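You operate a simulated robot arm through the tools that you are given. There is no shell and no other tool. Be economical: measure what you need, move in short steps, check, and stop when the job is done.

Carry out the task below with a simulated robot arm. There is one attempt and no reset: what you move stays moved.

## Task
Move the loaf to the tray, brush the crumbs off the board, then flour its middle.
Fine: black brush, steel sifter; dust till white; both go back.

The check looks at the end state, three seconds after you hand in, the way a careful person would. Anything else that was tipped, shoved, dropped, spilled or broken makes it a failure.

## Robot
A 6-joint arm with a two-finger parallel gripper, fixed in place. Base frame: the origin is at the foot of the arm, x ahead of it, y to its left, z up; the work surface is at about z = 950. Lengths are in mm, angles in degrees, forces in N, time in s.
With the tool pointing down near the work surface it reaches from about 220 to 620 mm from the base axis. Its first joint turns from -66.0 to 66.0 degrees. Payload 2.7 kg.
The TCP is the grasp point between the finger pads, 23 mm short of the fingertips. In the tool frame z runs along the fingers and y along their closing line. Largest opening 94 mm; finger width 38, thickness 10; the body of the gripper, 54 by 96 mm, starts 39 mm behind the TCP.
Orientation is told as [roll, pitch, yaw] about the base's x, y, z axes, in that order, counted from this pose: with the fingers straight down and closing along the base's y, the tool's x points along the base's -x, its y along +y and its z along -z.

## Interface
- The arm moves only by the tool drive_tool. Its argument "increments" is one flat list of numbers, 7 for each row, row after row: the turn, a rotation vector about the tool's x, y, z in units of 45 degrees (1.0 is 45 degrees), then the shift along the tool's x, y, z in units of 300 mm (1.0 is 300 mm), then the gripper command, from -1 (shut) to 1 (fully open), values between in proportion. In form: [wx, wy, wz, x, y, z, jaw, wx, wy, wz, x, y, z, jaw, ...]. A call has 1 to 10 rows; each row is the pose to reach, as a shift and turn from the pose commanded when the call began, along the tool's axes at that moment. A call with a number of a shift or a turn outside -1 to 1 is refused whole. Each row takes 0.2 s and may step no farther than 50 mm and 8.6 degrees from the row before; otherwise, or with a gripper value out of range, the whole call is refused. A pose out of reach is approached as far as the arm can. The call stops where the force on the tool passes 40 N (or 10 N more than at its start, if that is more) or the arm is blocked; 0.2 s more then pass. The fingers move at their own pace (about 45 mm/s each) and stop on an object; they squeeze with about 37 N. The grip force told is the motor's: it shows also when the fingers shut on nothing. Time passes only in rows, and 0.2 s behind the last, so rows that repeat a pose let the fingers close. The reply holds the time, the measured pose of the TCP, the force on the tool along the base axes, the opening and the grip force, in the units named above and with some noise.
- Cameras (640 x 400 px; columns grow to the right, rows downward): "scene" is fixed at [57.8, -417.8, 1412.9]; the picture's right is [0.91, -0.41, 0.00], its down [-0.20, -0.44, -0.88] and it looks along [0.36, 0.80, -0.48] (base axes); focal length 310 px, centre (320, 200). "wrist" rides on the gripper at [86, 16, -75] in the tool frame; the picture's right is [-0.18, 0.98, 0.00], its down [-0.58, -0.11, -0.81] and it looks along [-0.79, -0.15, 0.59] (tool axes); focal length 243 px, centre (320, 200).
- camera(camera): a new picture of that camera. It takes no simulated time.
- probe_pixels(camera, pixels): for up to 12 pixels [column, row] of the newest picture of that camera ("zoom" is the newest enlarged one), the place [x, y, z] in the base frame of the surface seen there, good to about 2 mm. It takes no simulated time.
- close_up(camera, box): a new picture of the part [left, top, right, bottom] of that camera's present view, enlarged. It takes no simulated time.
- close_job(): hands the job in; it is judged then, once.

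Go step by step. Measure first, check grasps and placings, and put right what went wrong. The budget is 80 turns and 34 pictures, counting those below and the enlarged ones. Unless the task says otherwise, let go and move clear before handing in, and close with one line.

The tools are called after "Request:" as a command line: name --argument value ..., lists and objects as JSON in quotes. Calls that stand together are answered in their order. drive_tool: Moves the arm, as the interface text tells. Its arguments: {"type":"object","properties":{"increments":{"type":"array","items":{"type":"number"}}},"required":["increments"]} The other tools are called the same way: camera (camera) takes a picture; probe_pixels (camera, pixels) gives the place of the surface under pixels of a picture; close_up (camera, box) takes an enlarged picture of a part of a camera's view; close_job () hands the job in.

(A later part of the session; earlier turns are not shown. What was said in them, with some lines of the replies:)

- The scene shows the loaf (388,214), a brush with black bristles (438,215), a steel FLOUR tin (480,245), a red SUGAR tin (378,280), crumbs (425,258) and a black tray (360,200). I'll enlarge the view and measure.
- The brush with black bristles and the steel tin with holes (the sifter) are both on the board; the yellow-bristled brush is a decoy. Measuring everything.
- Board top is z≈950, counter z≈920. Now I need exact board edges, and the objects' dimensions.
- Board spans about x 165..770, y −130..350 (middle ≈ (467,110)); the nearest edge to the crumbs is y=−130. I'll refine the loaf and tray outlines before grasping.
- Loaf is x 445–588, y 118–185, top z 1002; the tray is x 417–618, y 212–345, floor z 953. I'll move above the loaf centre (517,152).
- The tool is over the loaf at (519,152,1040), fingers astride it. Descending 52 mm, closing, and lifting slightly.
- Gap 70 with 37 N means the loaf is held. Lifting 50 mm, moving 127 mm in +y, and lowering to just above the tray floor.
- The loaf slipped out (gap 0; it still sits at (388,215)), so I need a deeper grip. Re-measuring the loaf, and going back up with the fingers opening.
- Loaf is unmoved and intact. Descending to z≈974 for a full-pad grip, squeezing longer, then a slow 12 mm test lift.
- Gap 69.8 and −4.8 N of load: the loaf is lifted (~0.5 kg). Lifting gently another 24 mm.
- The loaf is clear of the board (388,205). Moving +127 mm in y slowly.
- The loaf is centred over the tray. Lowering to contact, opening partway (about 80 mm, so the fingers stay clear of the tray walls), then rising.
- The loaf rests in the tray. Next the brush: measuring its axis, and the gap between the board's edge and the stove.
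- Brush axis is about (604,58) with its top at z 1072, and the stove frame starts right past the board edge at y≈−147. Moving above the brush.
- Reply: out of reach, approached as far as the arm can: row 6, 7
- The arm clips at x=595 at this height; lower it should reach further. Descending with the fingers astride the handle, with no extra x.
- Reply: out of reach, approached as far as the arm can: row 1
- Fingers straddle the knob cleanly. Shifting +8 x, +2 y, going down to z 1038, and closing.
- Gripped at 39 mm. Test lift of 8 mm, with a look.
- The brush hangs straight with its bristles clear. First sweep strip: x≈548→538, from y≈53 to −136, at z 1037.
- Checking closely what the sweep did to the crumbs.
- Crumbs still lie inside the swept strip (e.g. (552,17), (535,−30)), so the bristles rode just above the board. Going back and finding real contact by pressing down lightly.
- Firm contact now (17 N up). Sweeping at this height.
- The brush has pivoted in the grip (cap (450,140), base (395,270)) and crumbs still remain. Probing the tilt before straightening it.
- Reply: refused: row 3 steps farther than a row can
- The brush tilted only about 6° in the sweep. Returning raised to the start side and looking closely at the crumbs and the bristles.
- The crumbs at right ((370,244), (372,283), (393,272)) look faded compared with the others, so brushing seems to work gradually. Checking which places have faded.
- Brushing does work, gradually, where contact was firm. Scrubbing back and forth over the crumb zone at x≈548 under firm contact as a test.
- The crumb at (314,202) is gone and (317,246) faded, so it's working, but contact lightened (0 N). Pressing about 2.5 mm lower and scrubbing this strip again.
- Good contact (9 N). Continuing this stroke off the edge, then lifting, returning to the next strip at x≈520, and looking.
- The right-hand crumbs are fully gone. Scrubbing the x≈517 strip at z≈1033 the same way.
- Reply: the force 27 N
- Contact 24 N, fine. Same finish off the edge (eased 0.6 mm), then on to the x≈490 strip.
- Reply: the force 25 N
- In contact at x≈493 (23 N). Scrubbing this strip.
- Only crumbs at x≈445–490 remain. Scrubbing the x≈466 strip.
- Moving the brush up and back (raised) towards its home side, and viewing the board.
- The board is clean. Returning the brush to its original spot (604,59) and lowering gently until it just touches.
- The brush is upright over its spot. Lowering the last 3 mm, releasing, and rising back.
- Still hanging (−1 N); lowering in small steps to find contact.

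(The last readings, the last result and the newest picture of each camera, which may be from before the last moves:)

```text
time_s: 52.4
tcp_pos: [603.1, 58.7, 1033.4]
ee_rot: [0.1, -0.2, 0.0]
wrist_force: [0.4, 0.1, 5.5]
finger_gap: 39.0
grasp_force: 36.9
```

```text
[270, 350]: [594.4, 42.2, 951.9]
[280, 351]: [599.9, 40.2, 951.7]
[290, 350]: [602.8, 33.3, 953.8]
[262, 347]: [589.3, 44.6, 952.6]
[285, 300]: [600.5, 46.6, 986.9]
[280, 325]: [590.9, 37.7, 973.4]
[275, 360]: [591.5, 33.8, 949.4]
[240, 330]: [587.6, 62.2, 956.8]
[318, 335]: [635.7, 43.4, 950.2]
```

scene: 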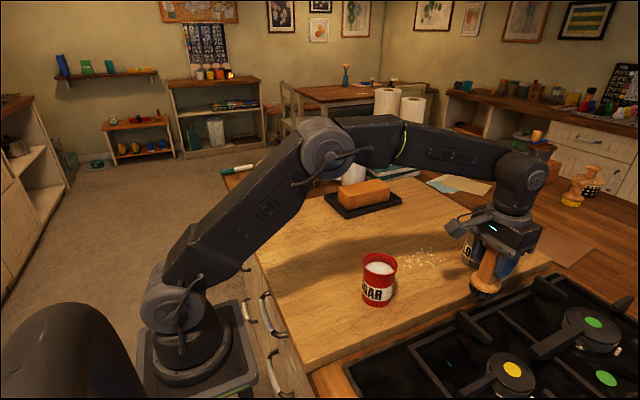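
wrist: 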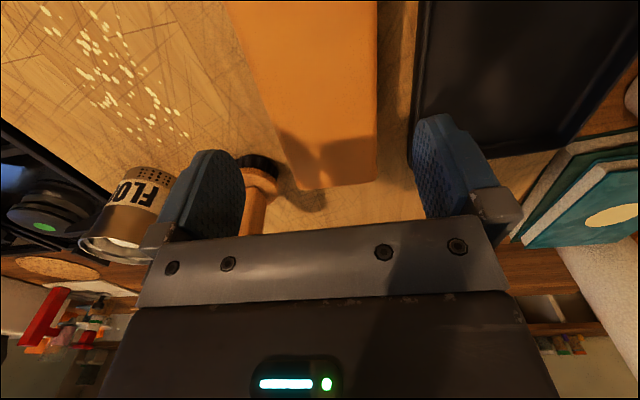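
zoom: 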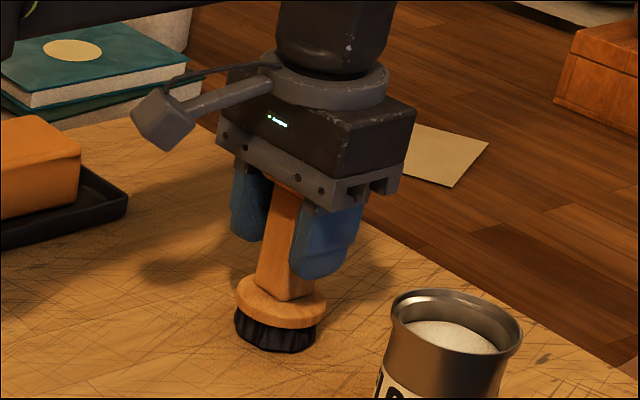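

Contact at 5.5 N; the bristle front at (594,42) matches the original. Releasing and rising.

Request:
drive_tool --increments '[0, 0, 0, 0, 0, 0.004, -0.1, 0, 0, 0, 0, 0, 0.004, 0.3, 0, 0, 0, 0, 0, 0.004, 1, 0, 0, 0, 0, 0, 0.004, 1, 0, 0, 0, 0, 0, 0.004, 1, 0, 0, 0, 0, 0, -0.06, 1, 0, 0, 0, 0.05, 0, -0.16, 1, 0, 0, 0, 0.12, 0, -0.29, 1]'

Request:
camera --camera "scene"

```text
time_s: 54.2
tcp_pos: [569.0, 58.6, 1117.4]
ee_rot: [0.0, 0.0, -0.1]
wrist_force: [0.4, 0.5, 0.1]
finger_gap: 93.8
grasp_force: 0.1
```

```text
6 pictures are left
```

scene: 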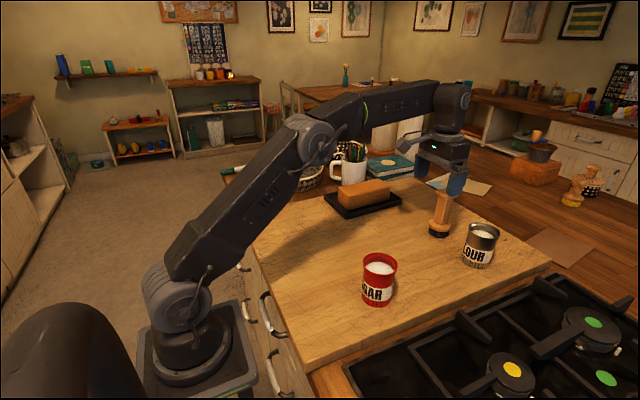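

The brush stands in its place and the loaf is in the tray. Now the steel sifter, centred about (608,−61) with its rim at z 1034; approaching from above and inside, without closing.

Request:
drive_tool --increments '[0, 0, 0, 0, -0.1333, 0, 1, 0, 0, 0, 0, -0.2667, 0, 1, 0, 0, 0, -0.02, -0.3987, 0, 1, 0, 0, 0, -0.06, -0.3987, 0.09, 1, 0, 0, 0, -0.11, -0.3987, 0.18, 1, 0, 0, 0, -0.11, -0.3987, 0.18, 1]'

```text
time_s: 55.6
tcp_pos: [600.3, -62.7, 1064.8]
ee_rot: [0.0, 0.0, -0.1]
wrist_force: [0.4, 0.4, 0.3]
finger_gap: 94.2
grasp_force: 0.1
```

At (600,−63,1065), above the rim. Descending to z 1002 with the final +6 x, then closing.

Request:
drive_tool --increments '[0, 0, 0, -0.01, 0.004, 0.08, 1, 0, 0, 0, -0.02, 0.004, 0.16, 1, 0, 0, 0, -0.02, 0.004, 0.207, 1, 0, 0, 0, -0.02, 0.004, 0.207, 0.5, 0, 0, 0, -0.02, 0.004, 0.207, 0, 0, 0, 0, -0.02, 0.004, 0.207, -1, 0, 0, 0, -0.02, 0.004, 0.207, -1, 0, 0, 0, -0.02, 0.004, 0.207, -1]'

```text
time_s: 57.4
tcp_pos: [607.8, -61.0, 1002.8]
ee_rot: [0.1, -0.1, -0.1]
wrist_force: [0.5, 0.1, 1.0]
finger_gap: 62.0
grasp_force: 36.7
```

Gripped at 62 mm. Slow 15 mm lift.

Request:
drive_tool --increments '[0, 0, 0, 0, 0, -0.01, -1, 0, 0, 0, 0, 0, -0.025, -1, 0, 0, 0, 0, 0, -0.04, -1, 0, 0, 0, 0, 0, -0.05, -1, 0, 0, 0, 0, 0, -0.05, -1]'

```text
time_s: 58.6
tcp_pos: [608.8, -58.4, 1018.9]
ee_rot: [0.0, 0.0, -0.1]
wrist_force: [0.4, 1.2, -1.0]
finger_gap: 61.6
grasp_force: 37.1
```

Lifting a further 20 mm straight and verifying by picture.

Request:
drive_tool --increments '[0, 0, 0, 0, 0, -0.02, -1, 0, 0, 0, 0, 0, -0.045, -1, 0, 0, 0, 0, 0, -0.07, -1, 0, 0, 0, 0, 0, -0.07, -1]'

Request:
close_up --camera "scene" --box '[400, 170, 560, 270]'

```text
time_s: 59.6
tcp_pos: [608.5, -59.5, 1039.3]
ee_rot: [-0.1, -0.1, -0.1]
wrist_force: [-0.9, 0.0, -1.6]
finger_gap: 61.8
grasp_force: 37.2
```

```text
4.00 times, centred on (480, 220) of scene
```

zoom: 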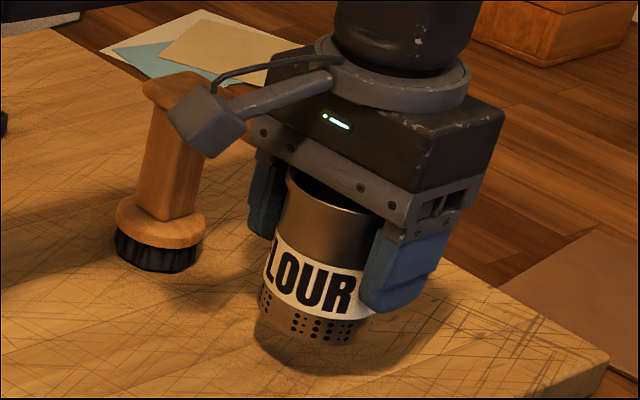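

The sifter is held upright and clear. Carrying it gently inward, then over the board's middle (467,110), well clear of the brush.

Request:
drive_tool --increments '[0, 0, 0, 0.06, 0, 0, -1, 0, 0, 0, 0.15, 0, 0, -1, 0, 0, 0, 0.24, 0.04, 0, -1, 0, 0, 0, 0.32, 0.13, 0, -1, 0, 0, 0, 0.4, 0.23, 0, -1, 0, 0, 0, 0.46, 0.34, 0, -1, 0, 0, 0, 0.472, 0.45, 0, -1, 0, 0, 0, 0.472, 0.53, 0, -1, 0, 0, 0, 0.472, 0.565, 0, -1, 0, 0, 0, 0.472, 0.565, 0, -1]'

```text
time_s: 61.8
tcp_pos: [465.7, 111.8, 1036.7]
ee_rot: [-0.1, -0.1, -0.1]
wrist_force: [-1.1, 0.0, -2.0]
finger_gap: 62.2
grasp_force: 37.1
```

Over the middle at (466,112). Shaking sideways ±12 mm to sift, then looking.

Request:
drive_tool --increments '[0, 0, 0, 0, 0.04, 0, -1, 0, 0, 0, 0, -0.04, 0, -1, 0, 0, 0, 0, 0.04, 0, -1, 0, 0, 0, 0, -0.04, 0, -1, 0, 0, 0, 0, 0.04, 0, -1, 0, 0, 0, 0, -0.04, 0, -1, 0, 0, 0, 0, 0.04, 0, -1, 0, 0, 0, 0, -0.04, 0, -1, 0, 0, 0, 0, 0.04, 0, -1, 0, 0, 0, 0, 0, 0, -1]'

Request:
close_up --camera "scene" --box '[300, 170, 460, 270]'

```text
time_s: 64.0
tcp_pos: [467.1, 109.3, 1038.0]
ee_rot: [0.0, 0.0, -0.1]
wrist_force: [-0.2, 1.0, -0.8]
finger_gap: 61.8
grasp_force: 37.2
```

```text
4.00 times, centred on (380, 220) of scene
```

zoom: 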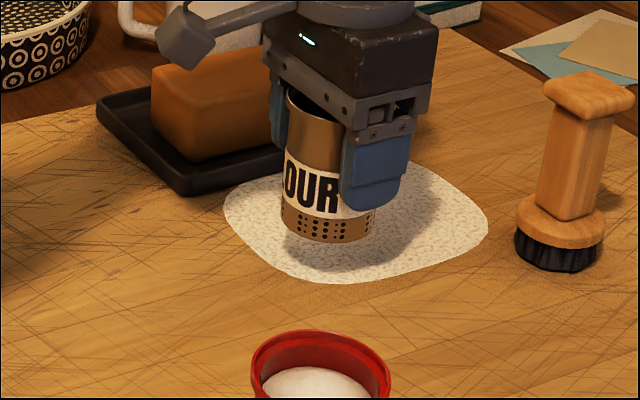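

Flour falls: a speckled patch is forming, not yet fully white. Checking its extent and shaking more.

Request:
probe_pixels --camera "zoom" --pixels '[[225, 205], [245, 240], [290, 275], [340, 282], [400, 275], [480, 240], [484, 220], [440, 175], [420, 165]]'

Request:
drive_tool --increments '[0, 0, 0, 0, 0.04, 0, -1, 0, 0, 0, 0, -0.04, 0, -1, 0, 0, 0, 0, 0.04, 0, -1, 0, 0, 0, 0, -0.04, 0, -1, 0, 0, 0, 0, 0.04, 0, -1, 0, 0, 0, 0, -0.04, 0, -1, 0, 0, 0, 0, 0.04, 0, -1, 0, 0, 0, 0, -0.04, 0, -1, 0, 0, 0, 0, 0.04, 0, -1, 0, 0, 0, 0, 0, 0, -1]'

Request:
close_up --camera "scene" --box '[300, 170, 460, 270]'

```text
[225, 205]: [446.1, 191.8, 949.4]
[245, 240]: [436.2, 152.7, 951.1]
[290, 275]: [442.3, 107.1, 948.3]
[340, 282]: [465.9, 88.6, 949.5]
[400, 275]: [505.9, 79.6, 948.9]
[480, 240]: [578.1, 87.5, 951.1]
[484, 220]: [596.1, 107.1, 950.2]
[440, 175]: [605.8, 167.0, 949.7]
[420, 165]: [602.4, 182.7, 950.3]
```

```text
time_s: 66.2
tcp_pos: [467.9, 111.0, 1038.3]
ee_rot: [0.0, -0.1, 0.0]
wrist_force: [-0.4, -0.9, -2.2]
finger_gap: 61.6
grasp_force: 36.9
```

```text
4.00 times, centred on (380, 220) of scene
```

zoom: 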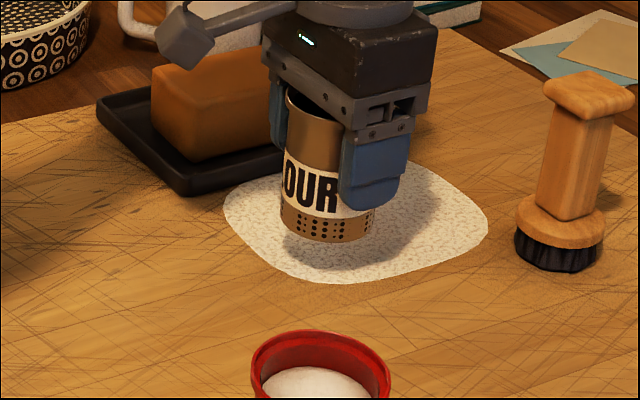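

The patch spans x≈436–606, y≈80–195 and is whiter but still grainy. Moving to its centre (520,135) and shaking longer, more briskly.

Request:
drive_tool --increments '[0, 0, 0, -0.09, 0.04, 0, -1, 0, 0, 0, -0.175, 0.08, 0, -1, 0, 0, 0, -0.175, 0.12, 0, -1, 0, 0, 0, -0.175, 0.03, 0, -1, 0, 0, 0, -0.175, 0.12, 0, -1, 0, 0, 0, -0.175, 0.03, 0, -1, 0, 0, 0, -0.175, 0.12, 0, -1, 0, 0, 0, -0.175, 0.03, 0, -1, 0, 0, 0, -0.175, 0.12, 0, -1, 0, 0, 0, -0.175, 0.08, 0, -1]'

Request:
drive_tool --increments '[0, 0, 0, 0, 0.045, 0, -1, 0, 0, 0, 0, -0.045, 0, -1, 0, 0, 0, 0, 0.045, 0, -1, 0, 0, 0, 0, -0.045, 0, -1, 0, 0, 0, 0, 0.045, 0, -1, 0, 0, 0, 0, -0.045, 0, -1, 0, 0, 0, 0, 0.045, 0, -1, 0, 0, 0, 0, -0.045, 0, -1, 0, 0, 0, 0, 0.045, 0, -1, 0, 0, 0, 0, 0, 0, -1]'

Request:
drive_tool --increments '[0, 0, 0, 0.04, 0, 0, -1, 0, 0, 0, -0.04, 0, 0, -1, 0, 0, 0, 0.04, 0, 0, -1, 0, 0, 0, -0.04, 0, 0, -1, 0, 0, 0, 0.04, 0, 0, -1, 0, 0, 0, -0.04, 0, 0, -1, 0, 0, 0, 0.04, 0, 0, -1, 0, 0, 0, -0.04, 0, 0, -1, 0, 0, 0, 0.04, 0, 0, -1, 0, 0, 0, 0, 0, 0, -1]'

Request:
close_up --camera "scene" --box '[300, 170, 460, 270]'

```text
time_s: 68.4
tcp_pos: [516.6, 135.6, 1038.0]
ee_rot: [0.0, -0.2, -0.1]
wrist_force: [-0.1, -0.2, -1.4]
finger_gap: 61.8
grasp_force: 37.3
```

```text
time_s: 70.6
tcp_pos: [517.2, 133.9, 1037.4]
ee_rot: [0.0, -0.1, -0.1]
wrist_force: [0.0, -0.1, -1.6]
finger_gap: 61.8
grasp_force: 37.3
```

```text
time_s: 72.8
tcp_pos: [517.5, 133.2, 1037.1]
ee_rot: [0.0, -0.1, -0.1]
wrist_force: [-0.2, -0.5, -0.8]
finger_gap: 61.7
grasp_force: 36.9
```

```text
4.00 times, centred on (380, 220) of scene
```

zoom: 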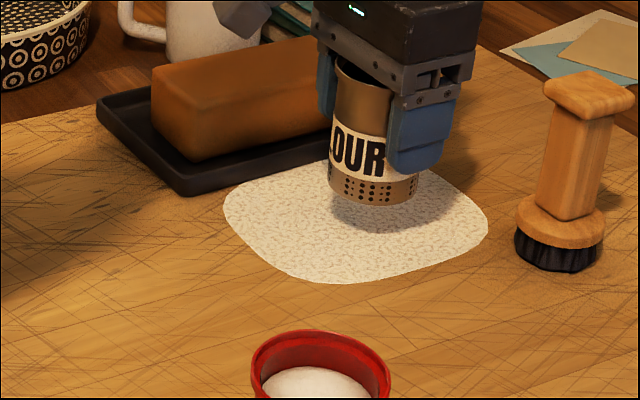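

Whiter again, with faint tan speckle left; continuing to sift with several more shakes.

Request:
drive_tool --increments '[0, 0, 0, 0, 0.045, 0, -1, 0, 0, 0, 0, -0.045, 0, -1, 0, 0, 0, 0, 0.045, 0, -1, 0, 0, 0, 0, -0.045, 0, -1, 0, 0, 0, 0, 0.045, 0, -1, 0, 0, 0, 0, -0.045, 0, -1, 0, 0, 0, 0, 0.045, 0, -1, 0, 0, 0, 0, -0.045, 0, -1, 0, 0, 0, 0, 0.045, 0, -1, 0, 0, 0, 0, 0, 0, -1]'

Request:
drive_tool --increments '[0, 0, 0, 0, 0.045, 0, -1, 0, 0, 0, 0, -0.045, 0, -1, 0, 0, 0, 0, 0.045, 0, -1, 0, 0, 0, 0, -0.045, 0, -1, 0, 0, 0, 0, 0.045, 0, -1, 0, 0, 0, 0, -0.045, 0, -1, 0, 0, 0, 0, 0.045, 0, -1, 0, 0, 0, 0, -0.045, 0, -1, 0, 0, 0, 0, 0.045, 0, -1, 0, 0, 0, 0, 0, 0, -1]'

Request:
drive_tool --increments '[0, 0, 0, 0, 0.045, 0, -1, 0, 0, 0, 0, -0.045, 0, -1, 0, 0, 0, 0, 0.045, 0, -1, 0, 0, 0, 0, -0.045, 0, -1, 0, 0, 0, 0, 0.045, 0, -1, 0, 0, 0, 0, -0.045, 0, -1, 0, 0, 0, 0, 0.045, 0, -1, 0, 0, 0, 0, -0.045, 0, -1, 0, 0, 0, 0, 0.045, 0, -1, 0, 0, 0, 0, 0, 0, -1]'

Request:
drive_tool --increments '[0, 0, 0, 0, 0.045, 0, -1, 0, 0, 0, 0, -0.045, 0, -1, 0, 0, 0, 0, 0.045, 0, -1, 0, 0, 0, 0, -0.045, 0, -1, 0, 0, 0, 0, 0.045, 0, -1, 0, 0, 0, 0, -0.045, 0, -1, 0, 0, 0, 0, 0.045, 0, -1, 0, 0, 0, 0, -0.045, 0, -1, 0, 0, 0, 0, 0.045, 0, -1, 0, 0, 0, 0, 0, 0, -1]'

Request:
close_up --camera "scene" --box '[300, 170, 460, 270]'

```text
time_s: 75.0
tcp_pos: [518.1, 132.7, 1038.6]
ee_rot: [0.0, 0.0, -0.1]
wrist_force: [-0.7, -0.4, -2.0]
finger_gap: 61.6
grasp_force: 37.0
```

```text
time_s: 77.2
tcp_pos: [518.9, 134.3, 1038.7]
ee_rot: [0.0, -0.1, -0.1]
wrist_force: [0.5, 0.5, -2.8]
finger_gap: 61.5
grasp_force: 37.4
```

```text
time_s: 79.4
tcp_pos: [518.9, 133.6, 1035.1]
ee_rot: [0.0, 0.0, -0.1]
wrist_force: [0.2, 0.1, -1.6]
finger_gap: 61.8
grasp_force: 37.1
```

```text
time_s: 81.6
tcp_pos: [517.2, 132.8, 1037.2]
ee_rot: [0.0, -0.1, -0.1]
wrist_force: [0.0, -0.9, -1.5]
finger_gap: 61.9
grasp_force: 36.6
```

```text
4.00 times, centred on (380, 220) of scene
```

zoom: 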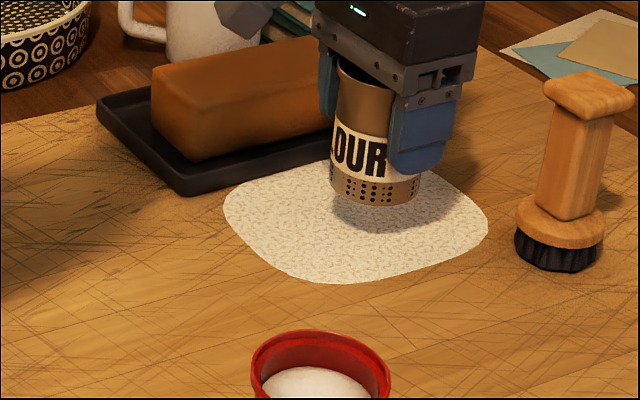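

No further change: the flour is at its full white. Carrying the sifter back the way it came, to above its original spot (608,−61).

Request:
drive_tool --increments '[0, 0, 0, 0.02, -0.12, 0, -1, 0, 0, 0, 0.02, -0.25, 0, -1, 0, 0, 0, 0.02, -0.38, 0, -1, 0, 0, 0, 0, -0.5, 0, -1, 0, 0, 0, -0.06, -0.6, 0, -1, 0, 0, 0, -0.15, -0.646, 0, -1, 0, 0, 0, -0.24, -0.646, 0, -1, 0, 0, 0, -0.3, -0.646, 0, -1, 0, 0, 0, -0.3, -0.646, 0, -1]'

```text
time_s: 83.6
tcp_pos: [608.0, -60.0, 1039.1]
ee_rot: [0.0, 0.0, 0.0]
wrist_force: [0.0, -0.3, -2.5]
finger_gap: 61.8
grasp_force: 37.0
```

Above the original spot. Lowering to z≈1004, then in small steps to contact.

Request:
drive_tool --increments '[0, 0, 0, 0, 0, 0.05, -1, 0, 0, 0, 0, 0, 0.1, -1, 0, 0, 0, 0, 0, 0.115, -1, 0, 0, 0, 0, 0, 0.12, -1, 0, 0, 0, 0, 0, 0.12, -1]'

```text
time_s: 84.8
tcp_pos: [608.5, -60.9, 1002.8]
ee_rot: [0.1, -0.1, 0.0]
wrist_force: [-0.4, 0.6, -1.8]
finger_gap: 61.9
grasp_force: 37.5
```

Request:
drive_tool --increments '[0, 0, 0, 0, 0, 0.004, -1, 0, 0, 0, 0, 0, 0.007, -1, 0, 0, 0, 0, 0, 0.007, -1]'

```text
time_s: 85.6
tcp_pos: [608.3, -60.1, 1002.0]
ee_rot: [-0.1, -0.3, -0.2]
wrist_force: [-4.9, 0.1, 15.4]
finger_gap: 61.6
grasp_force: 37.3
```

Seated (15 N). Easing 1 mm, releasing, and rising straight up.

Request:
drive_tool --increments '[0, 0, 0, 0, 0, -0.003, -1, 0, 0, 0, 0, 0, -0.003, 0.4, 0, 0, 0, 0, 0, -0.003, 0.7, 0, 0, 0, 0, 0, -0.003, 1, 0, 0, 0, 0, 0, -0.003, 1, 0, 0, 0, 0, 0, -0.003, 1, 0, 0, 0, 0, 0, -0.1, 1, 0, 0, 0, 0.02, 0, -0.2, 1, 0, 0, 0, 0.06, 0, -0.32, 1]'

Request:
drive_tool --increments '[0, 0, 0, 0.12, 0, -0.1, 1, 0, 0, 0, 0.25, 0, -0.15, 1, 0, 0, 0, 0.4, 0, -0.2, 1, 0, 0, 0, 0.55, 0, -0.25, 1, 0, 0, 0, 0.68, 0, -0.3, 1]'

Request:
camera --camera "scene"

```text
time_s: 87.6
tcp_pos: [591.5, -59.3, 1095.3]
ee_rot: [0.0, -0.1, -0.1]
wrist_force: [-0.7, 0.1, 0.8]
finger_gap: 94.2
grasp_force: 0.0
```

```text
time_s: 88.8
tcp_pos: [386.1, -58.9, 1185.7]
ee_rot: [0.1, 0.0, -0.2]
wrist_force: [-0.5, -0.3, 0.5]
finger_gap: 94.0
grasp_force: 0.1
```

```text
0 pictures are left
```

scene: 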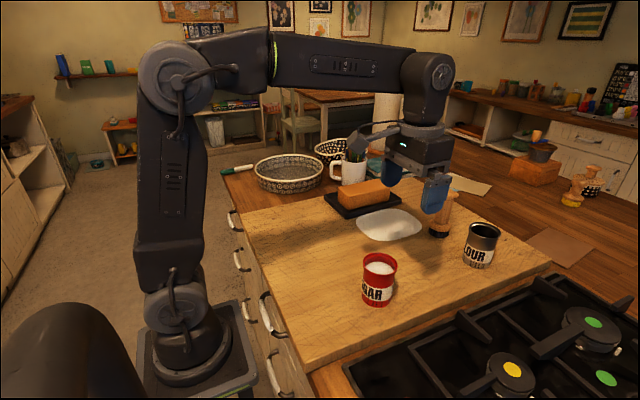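

The picture shows the loaf in the tray (363,197), a white floured patch (388,224), a clean board, the brush and sifter standing at their original spots, and the arm clear; handing in.

Request:
close_job

```text
The job is handed in.
```

The loaf is on the tray, the crumbs are brushed off, the board's middle is floured white, and the black brush and steel sifter are back in their places. The result of the check was not reported.
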